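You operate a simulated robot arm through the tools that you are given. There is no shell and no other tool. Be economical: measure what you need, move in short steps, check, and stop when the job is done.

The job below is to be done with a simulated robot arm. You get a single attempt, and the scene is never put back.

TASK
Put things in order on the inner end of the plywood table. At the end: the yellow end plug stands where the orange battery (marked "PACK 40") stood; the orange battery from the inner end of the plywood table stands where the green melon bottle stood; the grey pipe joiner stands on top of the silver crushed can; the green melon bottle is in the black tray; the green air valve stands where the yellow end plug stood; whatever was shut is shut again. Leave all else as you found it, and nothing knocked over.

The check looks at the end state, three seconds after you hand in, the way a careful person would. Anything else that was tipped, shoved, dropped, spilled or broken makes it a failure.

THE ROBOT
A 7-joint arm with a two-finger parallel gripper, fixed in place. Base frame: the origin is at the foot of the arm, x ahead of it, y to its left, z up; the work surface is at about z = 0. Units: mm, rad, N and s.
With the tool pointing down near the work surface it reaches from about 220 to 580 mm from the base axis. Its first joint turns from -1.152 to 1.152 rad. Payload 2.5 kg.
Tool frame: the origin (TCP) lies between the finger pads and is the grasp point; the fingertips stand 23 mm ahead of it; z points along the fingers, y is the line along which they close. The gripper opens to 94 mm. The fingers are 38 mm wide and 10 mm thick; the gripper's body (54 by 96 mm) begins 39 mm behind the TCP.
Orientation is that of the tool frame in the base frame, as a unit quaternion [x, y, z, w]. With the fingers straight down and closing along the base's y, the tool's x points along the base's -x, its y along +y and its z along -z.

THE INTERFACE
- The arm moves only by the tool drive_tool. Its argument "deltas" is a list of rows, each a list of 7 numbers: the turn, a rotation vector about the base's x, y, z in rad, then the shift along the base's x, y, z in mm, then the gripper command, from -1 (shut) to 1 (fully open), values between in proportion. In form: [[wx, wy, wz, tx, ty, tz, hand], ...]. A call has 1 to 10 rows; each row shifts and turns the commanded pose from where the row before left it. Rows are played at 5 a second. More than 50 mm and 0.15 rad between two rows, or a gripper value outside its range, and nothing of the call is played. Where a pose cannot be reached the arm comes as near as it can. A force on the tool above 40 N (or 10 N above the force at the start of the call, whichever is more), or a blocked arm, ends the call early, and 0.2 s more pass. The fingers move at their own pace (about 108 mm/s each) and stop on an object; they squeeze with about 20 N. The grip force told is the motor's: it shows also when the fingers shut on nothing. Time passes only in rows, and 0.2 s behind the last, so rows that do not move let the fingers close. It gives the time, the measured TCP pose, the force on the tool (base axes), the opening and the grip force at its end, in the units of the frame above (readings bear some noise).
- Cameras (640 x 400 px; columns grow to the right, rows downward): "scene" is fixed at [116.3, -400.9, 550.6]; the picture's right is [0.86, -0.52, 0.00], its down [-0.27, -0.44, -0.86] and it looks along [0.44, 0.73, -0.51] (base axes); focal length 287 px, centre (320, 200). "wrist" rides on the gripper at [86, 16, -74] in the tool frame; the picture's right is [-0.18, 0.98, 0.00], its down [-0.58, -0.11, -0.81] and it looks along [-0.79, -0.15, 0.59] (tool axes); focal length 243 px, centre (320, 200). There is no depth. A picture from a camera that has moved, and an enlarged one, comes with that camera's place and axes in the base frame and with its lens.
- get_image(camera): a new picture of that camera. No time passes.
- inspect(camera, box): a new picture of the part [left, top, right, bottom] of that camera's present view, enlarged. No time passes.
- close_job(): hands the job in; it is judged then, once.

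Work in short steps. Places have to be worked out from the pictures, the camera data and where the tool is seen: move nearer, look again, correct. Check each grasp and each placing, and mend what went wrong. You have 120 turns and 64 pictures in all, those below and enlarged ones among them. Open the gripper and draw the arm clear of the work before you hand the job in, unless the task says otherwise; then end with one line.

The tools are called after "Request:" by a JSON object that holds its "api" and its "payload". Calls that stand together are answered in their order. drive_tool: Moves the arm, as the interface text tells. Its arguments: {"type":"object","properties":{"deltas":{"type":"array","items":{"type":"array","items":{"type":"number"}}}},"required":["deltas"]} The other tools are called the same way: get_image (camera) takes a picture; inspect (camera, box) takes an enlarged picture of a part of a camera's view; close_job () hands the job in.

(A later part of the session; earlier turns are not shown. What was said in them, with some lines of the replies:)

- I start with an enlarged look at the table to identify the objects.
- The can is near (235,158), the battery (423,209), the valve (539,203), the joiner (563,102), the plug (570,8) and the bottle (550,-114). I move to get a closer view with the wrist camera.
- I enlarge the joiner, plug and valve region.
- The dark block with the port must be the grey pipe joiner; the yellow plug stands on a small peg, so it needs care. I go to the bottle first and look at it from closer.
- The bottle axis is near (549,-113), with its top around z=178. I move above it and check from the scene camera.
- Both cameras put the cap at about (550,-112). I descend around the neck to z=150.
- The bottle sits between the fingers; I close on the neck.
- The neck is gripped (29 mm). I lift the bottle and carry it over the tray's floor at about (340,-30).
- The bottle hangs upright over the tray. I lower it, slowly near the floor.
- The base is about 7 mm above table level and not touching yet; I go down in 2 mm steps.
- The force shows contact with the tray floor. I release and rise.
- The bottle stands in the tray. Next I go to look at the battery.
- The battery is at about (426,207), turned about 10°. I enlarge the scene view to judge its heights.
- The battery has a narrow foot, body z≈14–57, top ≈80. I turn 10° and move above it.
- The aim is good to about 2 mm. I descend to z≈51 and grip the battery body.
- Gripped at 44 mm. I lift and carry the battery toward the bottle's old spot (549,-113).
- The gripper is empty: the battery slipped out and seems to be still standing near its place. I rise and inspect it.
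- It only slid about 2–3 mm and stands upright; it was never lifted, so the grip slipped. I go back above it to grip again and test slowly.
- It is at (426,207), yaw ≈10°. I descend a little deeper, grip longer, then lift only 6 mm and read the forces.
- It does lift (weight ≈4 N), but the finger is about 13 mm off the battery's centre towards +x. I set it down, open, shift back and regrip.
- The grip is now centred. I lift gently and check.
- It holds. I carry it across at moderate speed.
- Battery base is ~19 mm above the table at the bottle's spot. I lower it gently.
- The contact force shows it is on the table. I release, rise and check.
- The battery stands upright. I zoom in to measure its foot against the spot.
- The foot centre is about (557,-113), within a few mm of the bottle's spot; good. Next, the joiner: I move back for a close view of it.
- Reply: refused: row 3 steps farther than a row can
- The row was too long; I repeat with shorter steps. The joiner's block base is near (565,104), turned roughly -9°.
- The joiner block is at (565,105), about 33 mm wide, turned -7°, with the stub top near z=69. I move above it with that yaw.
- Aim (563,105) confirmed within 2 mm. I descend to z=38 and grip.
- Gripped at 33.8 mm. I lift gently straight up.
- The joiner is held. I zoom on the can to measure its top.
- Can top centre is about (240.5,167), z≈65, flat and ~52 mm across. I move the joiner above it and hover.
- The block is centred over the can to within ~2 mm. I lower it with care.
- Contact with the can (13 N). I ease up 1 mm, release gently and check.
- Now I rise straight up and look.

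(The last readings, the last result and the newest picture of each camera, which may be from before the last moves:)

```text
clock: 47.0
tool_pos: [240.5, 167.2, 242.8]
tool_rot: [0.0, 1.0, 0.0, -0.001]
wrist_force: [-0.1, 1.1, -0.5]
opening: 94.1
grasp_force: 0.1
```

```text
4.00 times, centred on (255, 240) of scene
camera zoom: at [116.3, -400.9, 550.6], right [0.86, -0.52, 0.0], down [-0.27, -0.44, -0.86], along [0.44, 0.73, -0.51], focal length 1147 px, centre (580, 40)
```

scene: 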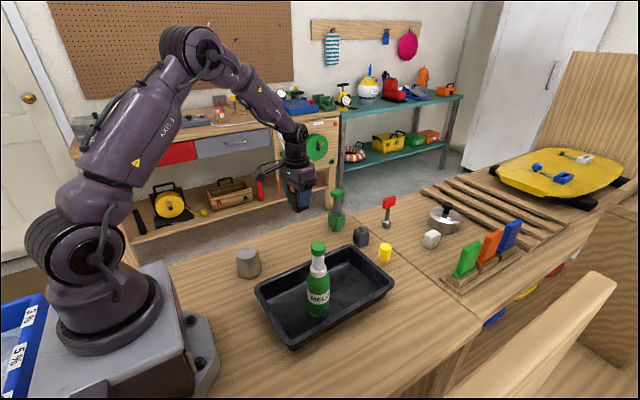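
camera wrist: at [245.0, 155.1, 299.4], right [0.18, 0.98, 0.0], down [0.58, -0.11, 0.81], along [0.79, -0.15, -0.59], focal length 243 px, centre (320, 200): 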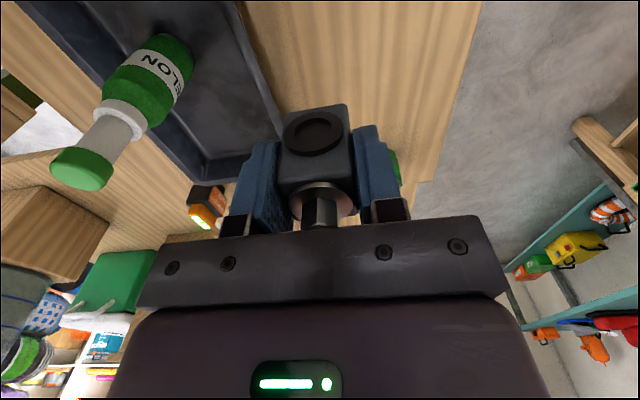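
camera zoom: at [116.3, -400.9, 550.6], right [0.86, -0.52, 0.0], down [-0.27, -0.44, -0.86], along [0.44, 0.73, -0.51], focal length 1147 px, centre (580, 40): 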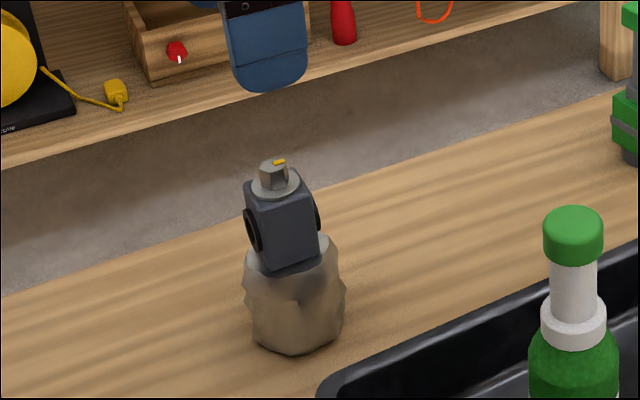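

The joiner stands securely on the can. Next is the plug; I move to a close viewing position.

Request:
{"api": "drive_tool", "payload": {"deltas": [[0, 0, 0, 30, -15, 0, 1], [0, 0, 0, 35, -30, 0, 1], [0, 0, 0, 35, -30, 0, 1], [0, 0, 0, 35, -30, 0, 1], [0, 0, 0, 35, -30, 0, 1], [0, 0, 0, 35, -30, -10, 1], [0, 0, 0, 15, 0, -40, 1], [0, 0, 0, 0, 0, -20, 1]]}}

Request:
{"api": "inspect", "payload": {"camera": "wrist", "box": [220, 20, 420, 170]}}

Request:
{"api": "inspect", "payload": {"camera": "scene", "box": [360, 225, 410, 275]}}

```text
clock: 48.8
tool_pos: [462.3, 0.1, 170.1]
tool_rot: [0.0, 1.0, 0.0, 0.0]
wrist_force: [0.1, 0.1, 0.3]
opening: 94.2
grasp_force: 0.1
```

```text
2.67 times, centred on (320, 95) of wrist
camera zoom: at [376.4, 18.7, 243.9], right [0.18, 0.98, 0.0], down [0.58, -0.11, 0.81], along [0.79, -0.15, -0.59], focal length 647 px, centre (320, 480)
```

zoom: 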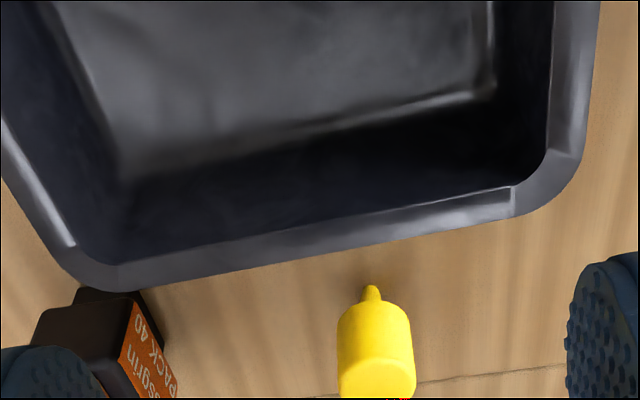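

```text
8.00 times, centred on (385, 250) of scene
camera zoom: at [116.3, -400.9, 550.6], right [0.86, -0.52, 0.0], down [-0.27, -0.44, -0.86], along [0.44, 0.73, -0.51], focal length 2293 px, centre (-200, -200)
```

zoom: 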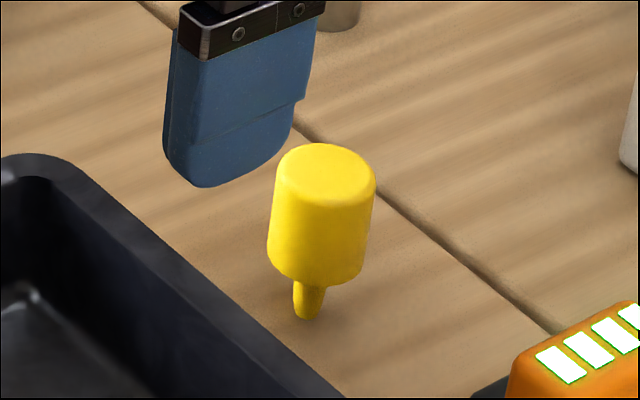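

The plug stands at (564,6), body 34 mm wide at z≈15–58. I move above it and check alignment at lower height.

Request:
{"api": "drive_tool", "payload": {"deltas": [[0, 0, 0, 35, 2, 0, 0.8], [0, 0, 0, 35, 2, 0, 0.8], [0, 0, 0, 31, 2, -25, 0.8], [0, 0, 0, 0, 0, -40, 0.8], [0, 0, 0, 0, 0, -35, 0.8], [0, 0, 0, 0, 0, -33, 0.8], [0, 0, 0, 0, 0, 0, 0.1]]}}

Request:
{"api": "inspect", "payload": {"camera": "wrist", "box": [200, 0, 440, 200]}}

Request:
{"api": "inspect", "payload": {"camera": "scene", "box": [340, 205, 430, 285]}}

```text
clock: 50.4
tool_pos: [563.0, 4.7, 36.7]
tool_rot: [0.0, 1.0, 0.0, 0.0]
wrist_force: [-0.6, -0.3, -0.7]
opening: 51.9
grasp_force: 0.1
```

```text
2.00 times, centred on (320, 100) of wrist
camera zoom: at [478.5, 23.1, 111.4], right [0.18, 0.98, 0.0], down [0.58, -0.11, 0.81], along [0.79, -0.15, -0.59], focal length 485 px, centre (320, 400)
```

zoom: 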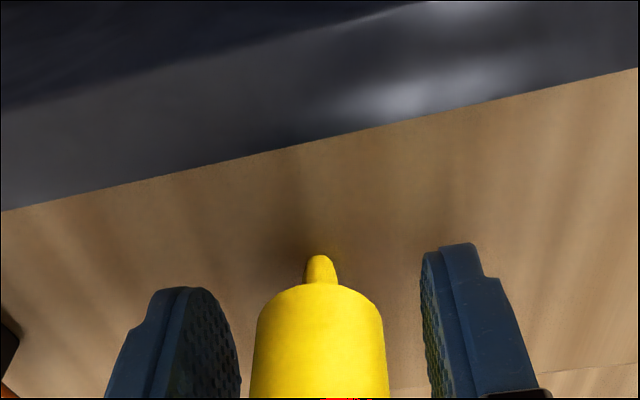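

```text
5.00 times, centred on (385, 245) of scene
camera zoom: at [116.3, -400.9, 550.6], right [0.86, -0.52, 0.0], down [-0.27, -0.44, -0.86], along [0.44, 0.73, -0.51], focal length 1433 px, centre (-5, -25)
```

zoom: 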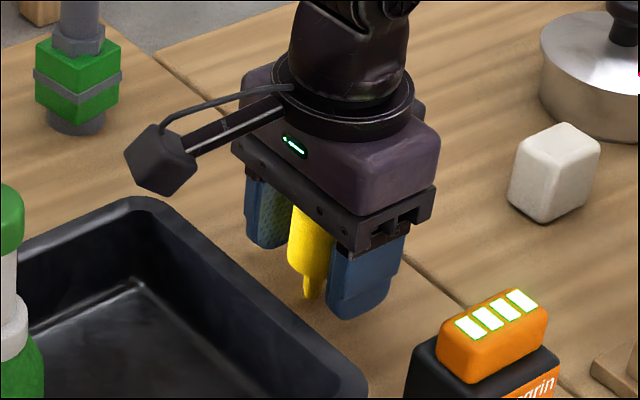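

The plug is centred between the pads. I close step by step.

Request:
{"api": "drive_tool", "payload": {"deltas": [[0, 0, 0, 0, 0.5, 0, -0.1], [0, 0, 0, 0, 0, 0, -0.18], [0, 0, 0, 0, 0, 0, -0.22], [0, 0, 0, 0, 0, 0, -0.26], [0, 0, 0, 0, 0, 0, -0.3], [0, 0, 0, 0, 0, 0, -1], [0, 0, 0, 0, 0, 0, -1]]}}

Request:
{"api": "inspect", "payload": {"camera": "wrist", "box": [200, 0, 440, 200]}}

```text
clock: 52.0
tool_pos: [564.1, 6.4, 38.6]
tool_rot: [0.001, 1.0, 0.0, 0.0]
wrist_force: [-0.5, -0.6, 0.0]
opening: 30.8
grasp_force: 19.9
```

```text
2.00 times, centred on (320, 100) of wrist
camera zoom: at [478.1, 24.1, 112.1], right [0.18, 0.98, 0.0], down [0.58, -0.11, 0.81], along [0.79, -0.15, -0.59], focal length 485 px, centre (320, 400)
```

zoom: 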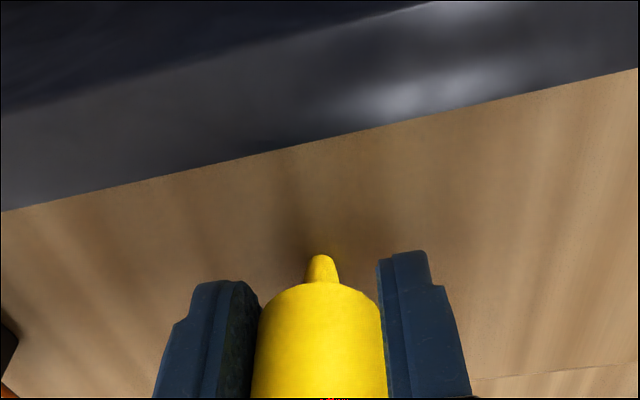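

Gripped upright (30.8 mm). I lift gently and carry it to the battery's old spot (420,207).

Request:
{"api": "drive_tool", "payload": {"deltas": [[0, 0, 0, 0, 0, 4, -1], [0, 0, 0, 0, 0, 8, -1], [0, 0, 0, 0, 0, 16, -1], [0, 0, 0, 0, 0, 25, -1], [0, 0, 0, -10, 10, 30, -1], [0, 0, 0, -25, 20, 30, -1], [0, 0, 0, -30, 25, 0, -1], [0, 0, 0, -30, 25, 0, -1], [0, 0, 0, -25, 30, 0, -1], [0, 0, 0, -15, 35, 0, -1]]}}

Request:
{"api": "drive_tool", "payload": {"deltas": [[0, 0, 0, -9, 30, 0, -1], [0, 0, 0, 0, 20, 0, -1], [0, 0, 0, 0, 6, -15, -1], [0, 0, 0, 0, 0, -30, -1], [0, 0, 0, 0, 0, -30, -1], [0, 0, 0, 0, 0, -20, -1], [0, 0, 0, 0, 0, -8, -1], [0, 0, 0, 0, 0, 0, -1]]}}

Request:
{"api": "inspect", "payload": {"camera": "scene", "box": [265, 180, 365, 260]}}

```text
clock: 54.2
tool_pos: [425.9, 153.3, 151.9]
tool_rot: [0.001, 1.0, -0.001, 0.0]
wrist_force: [0.2, -0.4, -0.7]
opening: 30.7
grasp_force: 20.0
```

```text
clock: 56.0
tool_pos: [419.7, 208.0, 48.0]
tool_rot: [0.0, 1.0, 0.0, 0.0]
wrist_force: [0.2, 0.6, 0.0]
opening: 30.7
grasp_force: 19.5
```

```text
5.00 times, centred on (315, 220) of scene
camera zoom: at [116.3, -400.9, 550.6], right [0.86, -0.52, 0.0], down [-0.27, -0.44, -0.86], along [0.44, 0.73, -0.51], focal length 1433 px, centre (345, 100)
```

zoom: 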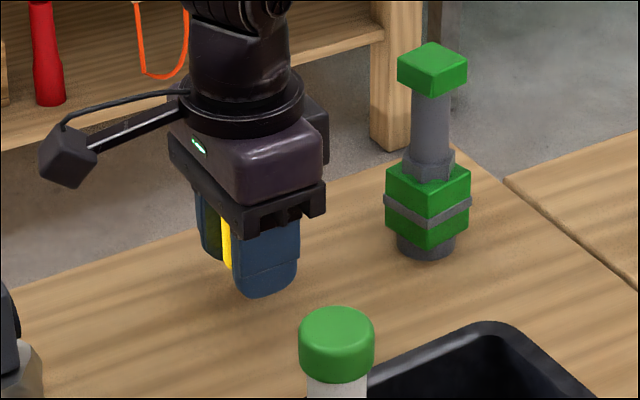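

The peg should be ~10 mm above the table. I lower slowly to contact.

Request:
{"api": "drive_tool", "payload": {"deltas": [[0, 0, 0, 0, 0, -4, -1], [0, 0, 0, 0, 0, -3, -1], [0, 0, 0, 0, 0, -2, -1], [0, 0, 0, 0, 0, 0, -1]]}}

```text
clock: 57.0
tool_pos: [420.0, 208.0, 38.3]
tool_rot: [0.0, 1.0, 0.0, 0.0]
wrist_force: [0.1, -0.5, -0.2]
opening: 30.6
grasp_force: 20.0
```

Request:
{"api": "drive_tool", "payload": {"deltas": [[0, 0, 0, 0, 0, -0.7, -1], [0, 0, 0, 0, 0, 0, -1]]}}

```text
clock: 57.6
tool_pos: [419.1, 207.3, 37.7]
tool_rot: [-0.001, 1.0, 0.0, 0.001]
wrist_force: [-0.2, -0.2, 1.5]
opening: 30.7
grasp_force: 19.8
```

Request:
{"api": "drive_tool", "payload": {"deltas": [[0, 0, 0, 0, 0, -0.6, -1], [0, 0, 0, 0, 0, 0, -1]]}}

Request:
{"api": "inspect", "payload": {"camera": "wrist", "box": [200, 0, 440, 200]}}

```text
clock: 58.2
tool_pos: [420.1, 207.7, 37.3]
tool_rot: [-0.001, 1.0, 0.0, -0.001]
wrist_force: [-1.7, -2.1, 7.1]
opening: 30.8
grasp_force: 19.4
```

```text
2.00 times, centred on (320, 100) of wrist
camera zoom: at [334.6, 226.5, 111.6], right [0.18, 0.98, 0.0], down [0.58, -0.11, 0.81], along [0.79, -0.15, -0.59], focal length 485 px, centre (320, 400)
```

zoom: 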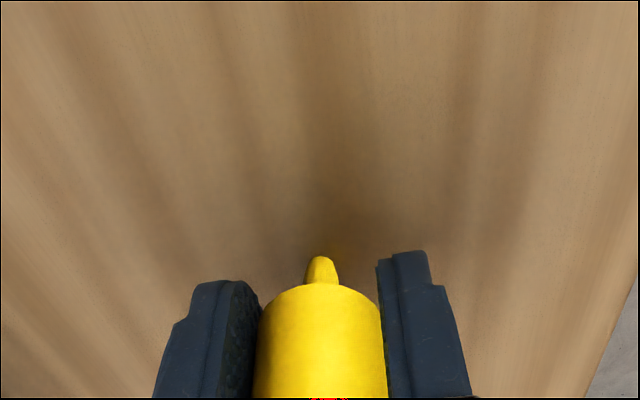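

The peg rests on the table (7 N) and the plug is upright. I ease off half a mm, open slowly and check.

Request:
{"api": "drive_tool", "payload": {"deltas": [[0, 0, 0, 0, 0, 0.5, -1], [0, 0, 0, 0, 0, 0, -0.34], [0, 0, 0, 0, 0, 0, -0.3], [0, 0, 0, 0, 0, 0, -0.25], [0, 0, 0, 0, 0, 0, -0.1], [0, 0, 0, 0, 0, 0, 0.1], [0, 0, 0, 0, 0, 0, 0.4]]}}

Request:
{"api": "inspect", "payload": {"camera": "wrist", "box": [200, 0, 440, 200]}}

```text
clock: 59.8
tool_pos: [419.6, 208.8, 37.4]
tool_rot: [0.0, 1.0, 0.0, -0.001]
wrist_force: [-0.2, -0.9, -0.2]
opening: 65.7
grasp_force: 0.1
```

```text
2.00 times, centred on (320, 100) of wrist
camera zoom: at [334.6, 226.6, 111.4], right [0.18, 0.98, 0.0], down [0.58, -0.11, 0.81], along [0.79, -0.15, -0.59], focal length 485 px, centre (320, 400)
```

zoom: 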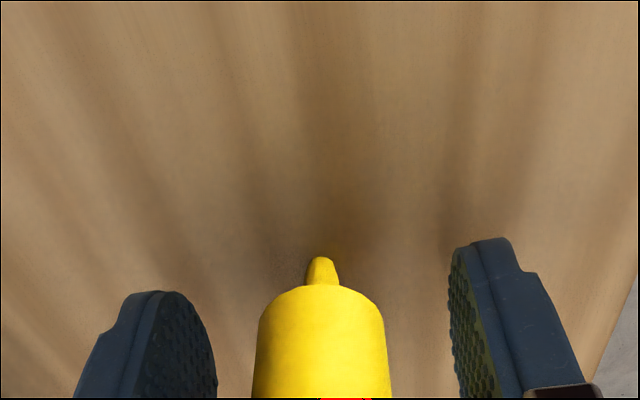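

The plug stands by itself. I rise and look at the valve from here.

Request:
{"api": "drive_tool", "payload": {"deltas": [[0, 0, 0, 0, 0, 15, 0.4], [0, 0, 0, 0, 0, 40, 0.4], [0, 0, 0, 0, 0, 45, 0.4], [0, 0, 0, 0, 0, 45, 0.4], [0, 0, 0, 0, 0, 45, 1], [0, 0, 0, 0, 0, 20, 1]]}}

Request:
{"api": "inspect", "payload": {"camera": "wrist", "box": [200, 0, 440, 200]}}

Request:
{"api": "inspect", "payload": {"camera": "scene", "box": [265, 180, 365, 260]}}

```text
clock: 61.2
tool_pos: [420.4, 210.1, 247.1]
tool_rot: [0.0, 1.0, 0.0, 0.0]
wrist_force: [0.6, -0.1, 0.2]
opening: 94.0
grasp_force: 0.1
```

```text
2.00 times, centred on (320, 100) of wrist
camera zoom: at [334.8, 227.3, 321.6], right [0.18, 0.98, 0.0], down [0.58, -0.11, 0.81], along [0.79, -0.15, -0.59], focal length 485 px, centre (320, 400)
```

zoom: 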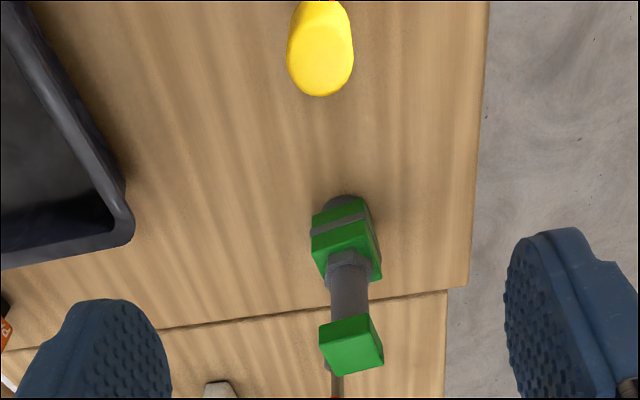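

```text
5.00 times, centred on (315, 220) of scene
camera zoom: at [116.3, -400.9, 550.6], right [0.86, -0.52, 0.0], down [-0.27, -0.44, -0.86], along [0.44, 0.73, -0.51], focal length 1433 px, centre (345, 100)
```

zoom: 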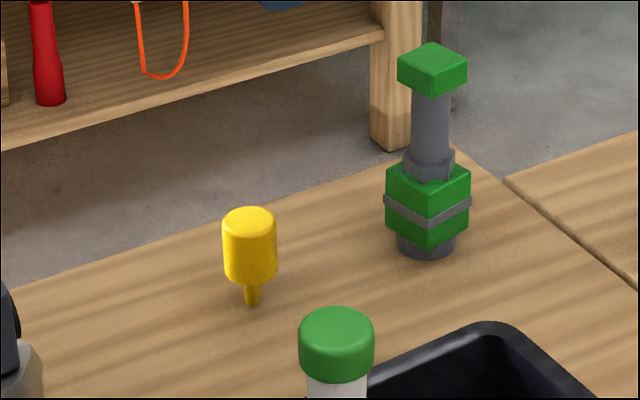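

The plug stands upright at its new place. The valve's cap (z≈118–140, ~27 mm square, yaw ≈8°) is at (541,207); I move above it.

Request:
{"api": "drive_tool", "payload": {"deltas": [[0, 0, 0.05, 40, -1, 0, 1], [0, 0, 0.05, 40, -1, 0, 1], [0, 0, 0.04, 40, -1, 0, 1], [0, 0, 0, 1, 0, -30, 1], [0, 0, 0, 0, 0, -30, 1]]}}

Request:
{"api": "get_image", "payload": {"camera": "wrist"}}

Request:
{"api": "inspect", "payload": {"camera": "scene", "box": [285, 130, 405, 260]}}

```text
clock: 62.4
tool_pos: [541.6, 206.2, 185.6]
tool_rot: [-0.07, 0.998, 0.0, 0.0]
wrist_force: [0.9, 0.6, -0.1]
opening: 94.4
grasp_force: 0.1
```

```text
14 pictures are left
camera wrist: at [454.0, 211.8, 259.9], right [0.05, 1.0, 0.0], down [0.59, -0.03, 0.81], along [0.81, -0.04, -0.59], focal length 243 px, centre (320, 200)
```

wrist: 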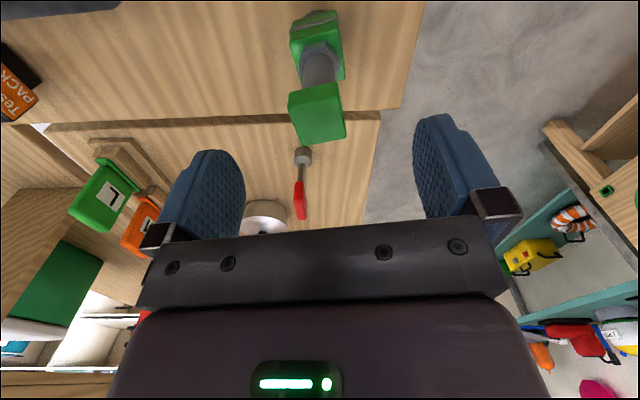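

```text
3.08 times, centred on (345, 195) of scene
camera zoom: at [116.3, -400.9, 550.6], right [0.86, -0.52, 0.0], down [-0.27, -0.44, -0.86], along [0.44, 0.73, -0.51], focal length 882 px, centre (243, 215)
```

zoom: 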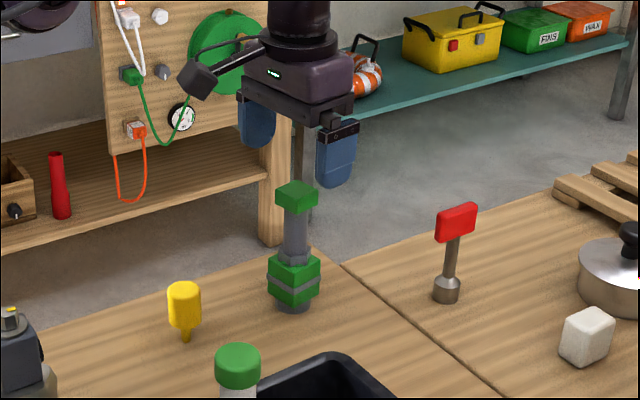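

Centred. I descend to z≈121 and close on the cap gently.

Request:
{"api": "drive_tool", "payload": {"deltas": [[0, 0, 0, 1, 0.5, -30, 0.6], [0, 0, 0, 0, 0, -25, 0.4], [0, 0, 0, 0, 0, -9, 0.2], [0, 0, 0, 0, 0, 0, -0.1], [0, 0, 0, 0, 0, 0, -0.25], [0, 0, 0, 0, 0, 0, -0.35], [0, 0, 0, 0, 0, 0, -0.45], [0, 0, 0, 0, 0, 0, -1], [0, 0, 0, 0, 0, 0, -1]]}}

Request:
{"api": "inspect", "payload": {"camera": "scene", "box": [285, 150, 385, 250]}}

```text
clock: 64.4
tool_pos: [541.6, 207.8, 123.6]
tool_rot: [-0.069, 0.998, 0.0, -0.001]
wrist_force: [0.7, -1.4, 0.5]
opening: 29.0
grasp_force: 20.2
```

```text
4.00 times, centred on (335, 200) of scene
camera zoom: at [116.3, -400.9, 550.6], right [0.86, -0.52, 0.0], down [-0.27, -0.44, -0.86], along [0.44, 0.73, -0.51], focal length 1147 px, centre (260, 200)
```

zoom: 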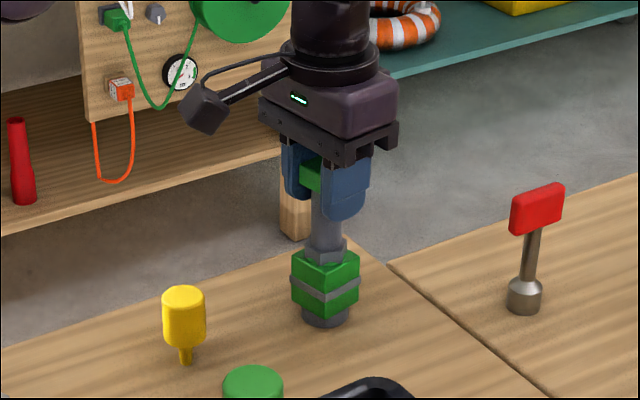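

Cap gripped (29 mm). I lift gently and check that the valve comes along.

Request:
{"api": "drive_tool", "payload": {"deltas": [[0, 0, 0, 0, 0, 3, -1], [0, 0, 0, 0, 0, 5, -1], [0, 0, 0, 0, 0, 10, -1], [0, 0, 0, 0, 0, 15, -1], [0, 0, 0, 0, 0, 15, -1], [0, 0, 0, 0, 0, 8, -1], [0, 0, 0, 0, 0, 0, -1]]}}

Request:
{"api": "inspect", "payload": {"camera": "scene", "box": [285, 130, 405, 260]}}

```text
clock: 66.0
tool_pos: [540.5, 207.1, 180.5]
tool_rot: [-0.071, 0.998, -0.001, 0.001]
wrist_force: [-0.5, -0.5, -2.0]
opening: 29.0
grasp_force: 19.9
```

```text
3.08 times, centred on (345, 195) of scene
camera zoom: at [116.3, -400.9, 550.6], right [0.86, -0.52, 0.0], down [-0.27, -0.44, -0.86], along [0.44, 0.73, -0.51], focal length 882 px, centre (243, 215)
```

zoom: 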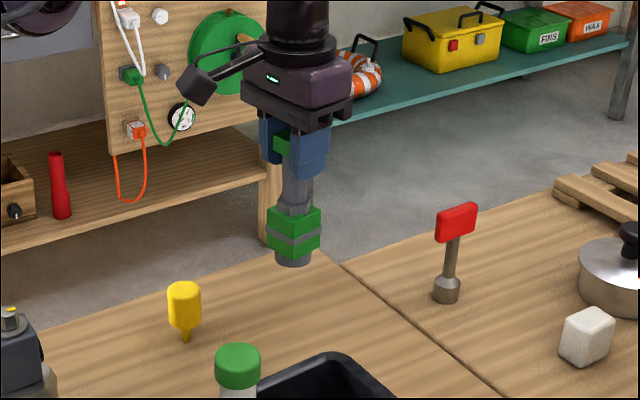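

The valve hangs upright. I carry it to the plug's old spot (564,6).

Request:
{"api": "drive_tool", "payload": {"deltas": [[0, 0, 0, 0, -10, 0, -1], [0, 0, -0.02, 3, -20, 0, -1], [0, 0, -0.03, 3, -28, 0, -1], [0, 0, -0.03, 3, -30, 0, -1], [0, 0, -0.03, 3, -30, 0, -1], [0, 0, -0.03, 3, -30, 0, -1], [0, 0, 0, 4, -28, 0, -1], [0, 0, 0, 3, -17, 0, -1], [0, 0, 0, 0, -8, 0, -1], [0, 0, 0, 0, 0, 0, -1]]}}

Request:
{"api": "drive_tool", "payload": {"deltas": [[0, 0, 0, 0, 0, -12, -1], [0, 0, 0, 0, 0, -18, -1], [0, 0, 0, 0, 0, -12, -1], [0, 0, 0, 0, 0, -6, -1], [0, 0, 0, 0, 0, 0, -1]]}}

Request:
{"api": "inspect", "payload": {"camera": "scene", "box": [330, 180, 450, 290]}}

```text
clock: 68.2
tool_pos: [564.7, 5.3, 178.3]
tool_rot: [0.001, 1.0, 0.0, 0.0]
wrist_force: [-0.9, -0.4, -2.5]
opening: 29.3
grasp_force: 19.6
```

```text
clock: 69.4
tool_pos: [563.9, 6.6, 132.1]
tool_rot: [0.001, 1.0, -0.001, 0.0]
wrist_force: [-0.2, -0.5, -2.0]
opening: 29.0
grasp_force: 20.1
```

```text
3.64 times, centred on (390, 235) of scene
camera zoom: at [116.3, -400.9, 550.6], right [0.86, -0.52, 0.0], down [-0.27, -0.44, -0.86], along [0.44, 0.73, -0.51], focal length 1042 px, centre (66, 73)
```

zoom: 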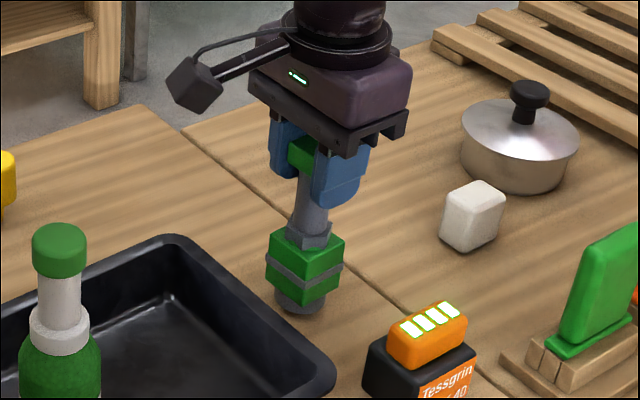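

It is about 8 mm above the table at the right spot. I lower slowly.

Request:
{"api": "drive_tool", "payload": {"deltas": [[0, 0, 0, 0, 0, -4, -1], [0, 0, 0, 0, 0, -2, -1], [0, 0, 0, 0, 0, -1, -1], [0, 0, 0, 0, 0, 0, -1]]}}

```text
clock: 70.4
tool_pos: [564.9, 5.0, 125.0]
tool_rot: [0.0, 1.0, 0.001, -0.001]
wrist_force: [-0.4, 0.5, -1.7]
opening: 28.9
grasp_force: 20.1
```

Request:
{"api": "drive_tool", "payload": {"deltas": [[0, 0, 0, 0, 0, -1, -1], [0, 0, 0, 0, 0, 0, -1]]}}

```text
clock: 71.0
tool_pos: [563.6, 5.8, 124.1]
tool_rot: [0.001, 1.0, 0.0, 0.0]
wrist_force: [-0.9, -0.2, -2.2]
opening: 29.3
grasp_force: 20.4
```

Request:
{"api": "drive_tool", "payload": {"deltas": [[0, 0, 0, 0, 0, -1, -1], [0, 0, 0, 0, 0, 0, -1]]}}

```text
clock: 71.6
tool_pos: [564.5, 4.6, 122.4]
tool_rot: [0.0, 1.0, 0.0, 0.0]
wrist_force: [-1.4, 0.3, 3.4]
opening: 29.2
grasp_force: 19.4
```

Contact: the reading changed from -2 to +3.4 N. I release slowly and rise.

Request:
{"api": "drive_tool", "payload": {"deltas": [[0, 0, 0, 0, 0, 0, -0.38], [0, 0, 0, 0, 0, 0, -0.3], [0, 0, 0, 0, 0, 0, -0.1], [0, 0, 0, 0, 0, 0, 0.3], [0, 0, 0, 0, 0, 0, 0.4], [0, 0, 0, 0, 0, 20, 0.4], [0, 0, 0, 0, 0, 40, 0.4], [0, 0, 0, 0, 0, 40, 0.4], [0, 0, 0, 0, 0, 40, 0.4]]}}

Request:
{"api": "get_image", "payload": {"camera": "scene"}}

```text
clock: 73.6
tool_pos: [563.1, 7.1, 263.6]
tool_rot: [0.0, 1.0, -0.001, 0.0]
wrist_force: [0.0, 0.7, -0.5]
opening: 65.9
grasp_force: 0.1
```

```text
9 pictures are left
```

scene: 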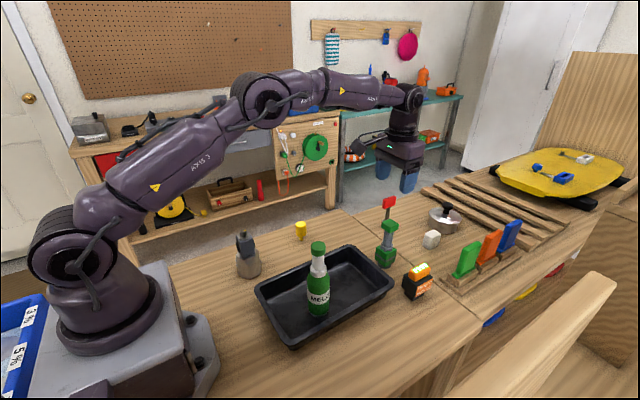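

All five are in place. I draw the arm back up and take a final look.

Request:
{"api": "drive_tool", "payload": {"deltas": [[0, 0, 0, -20, -5, 40, 1], [0, 0, 0, -30, -10, 35, 1], [0, 0, 0, -35, -10, 30, 1], [0, 0, 0, -40, -15, 10, 1]]}}

Request:
{"api": "inspect", "payload": {"camera": "scene", "box": [220, 190, 450, 330]}}

```text
clock: 74.6
tool_pos: [437.6, -33.5, 378.4]
tool_rot: [0.001, 1.0, 0.0, 0.0]
wrist_force: [0.7, 0.1, -0.3]
opening: 94.1
grasp_force: 0.1
```

```text
2.78 times, centred on (335, 260) of scene
camera zoom: at [116.4, -400.9, 550.6], right [0.86, -0.52, 0.0], down [-0.27, -0.44, -0.86], along [0.44, 0.73, -0.51], focal length 798 px, centre (278, 33)
```

zoom: 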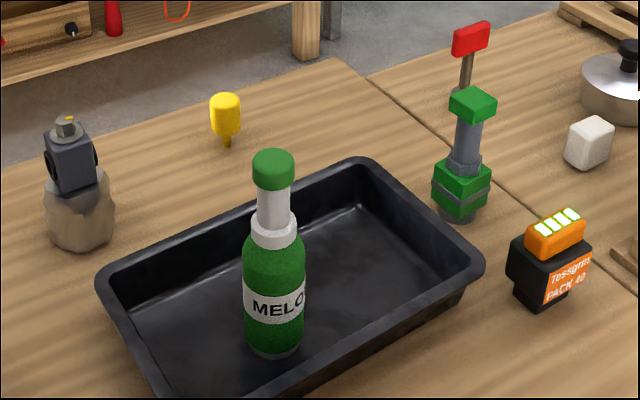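

Everything stands upright in its place and the arm is clear, so I hand the job in.

Request:
{"api": "close_job", "payload": {}}

```text
The job is handed in.
```

I handed the job in with all five items moved. In the last picture everything was upright, the gripper was open and the arm was clear. The battery slipped out of the first grip and slid about 3 mm. It stayed upright, and I regripped it and moved it; it now stands a few millimetres off the bottle's old spot. I opened nothing, so nothing needed shutting.
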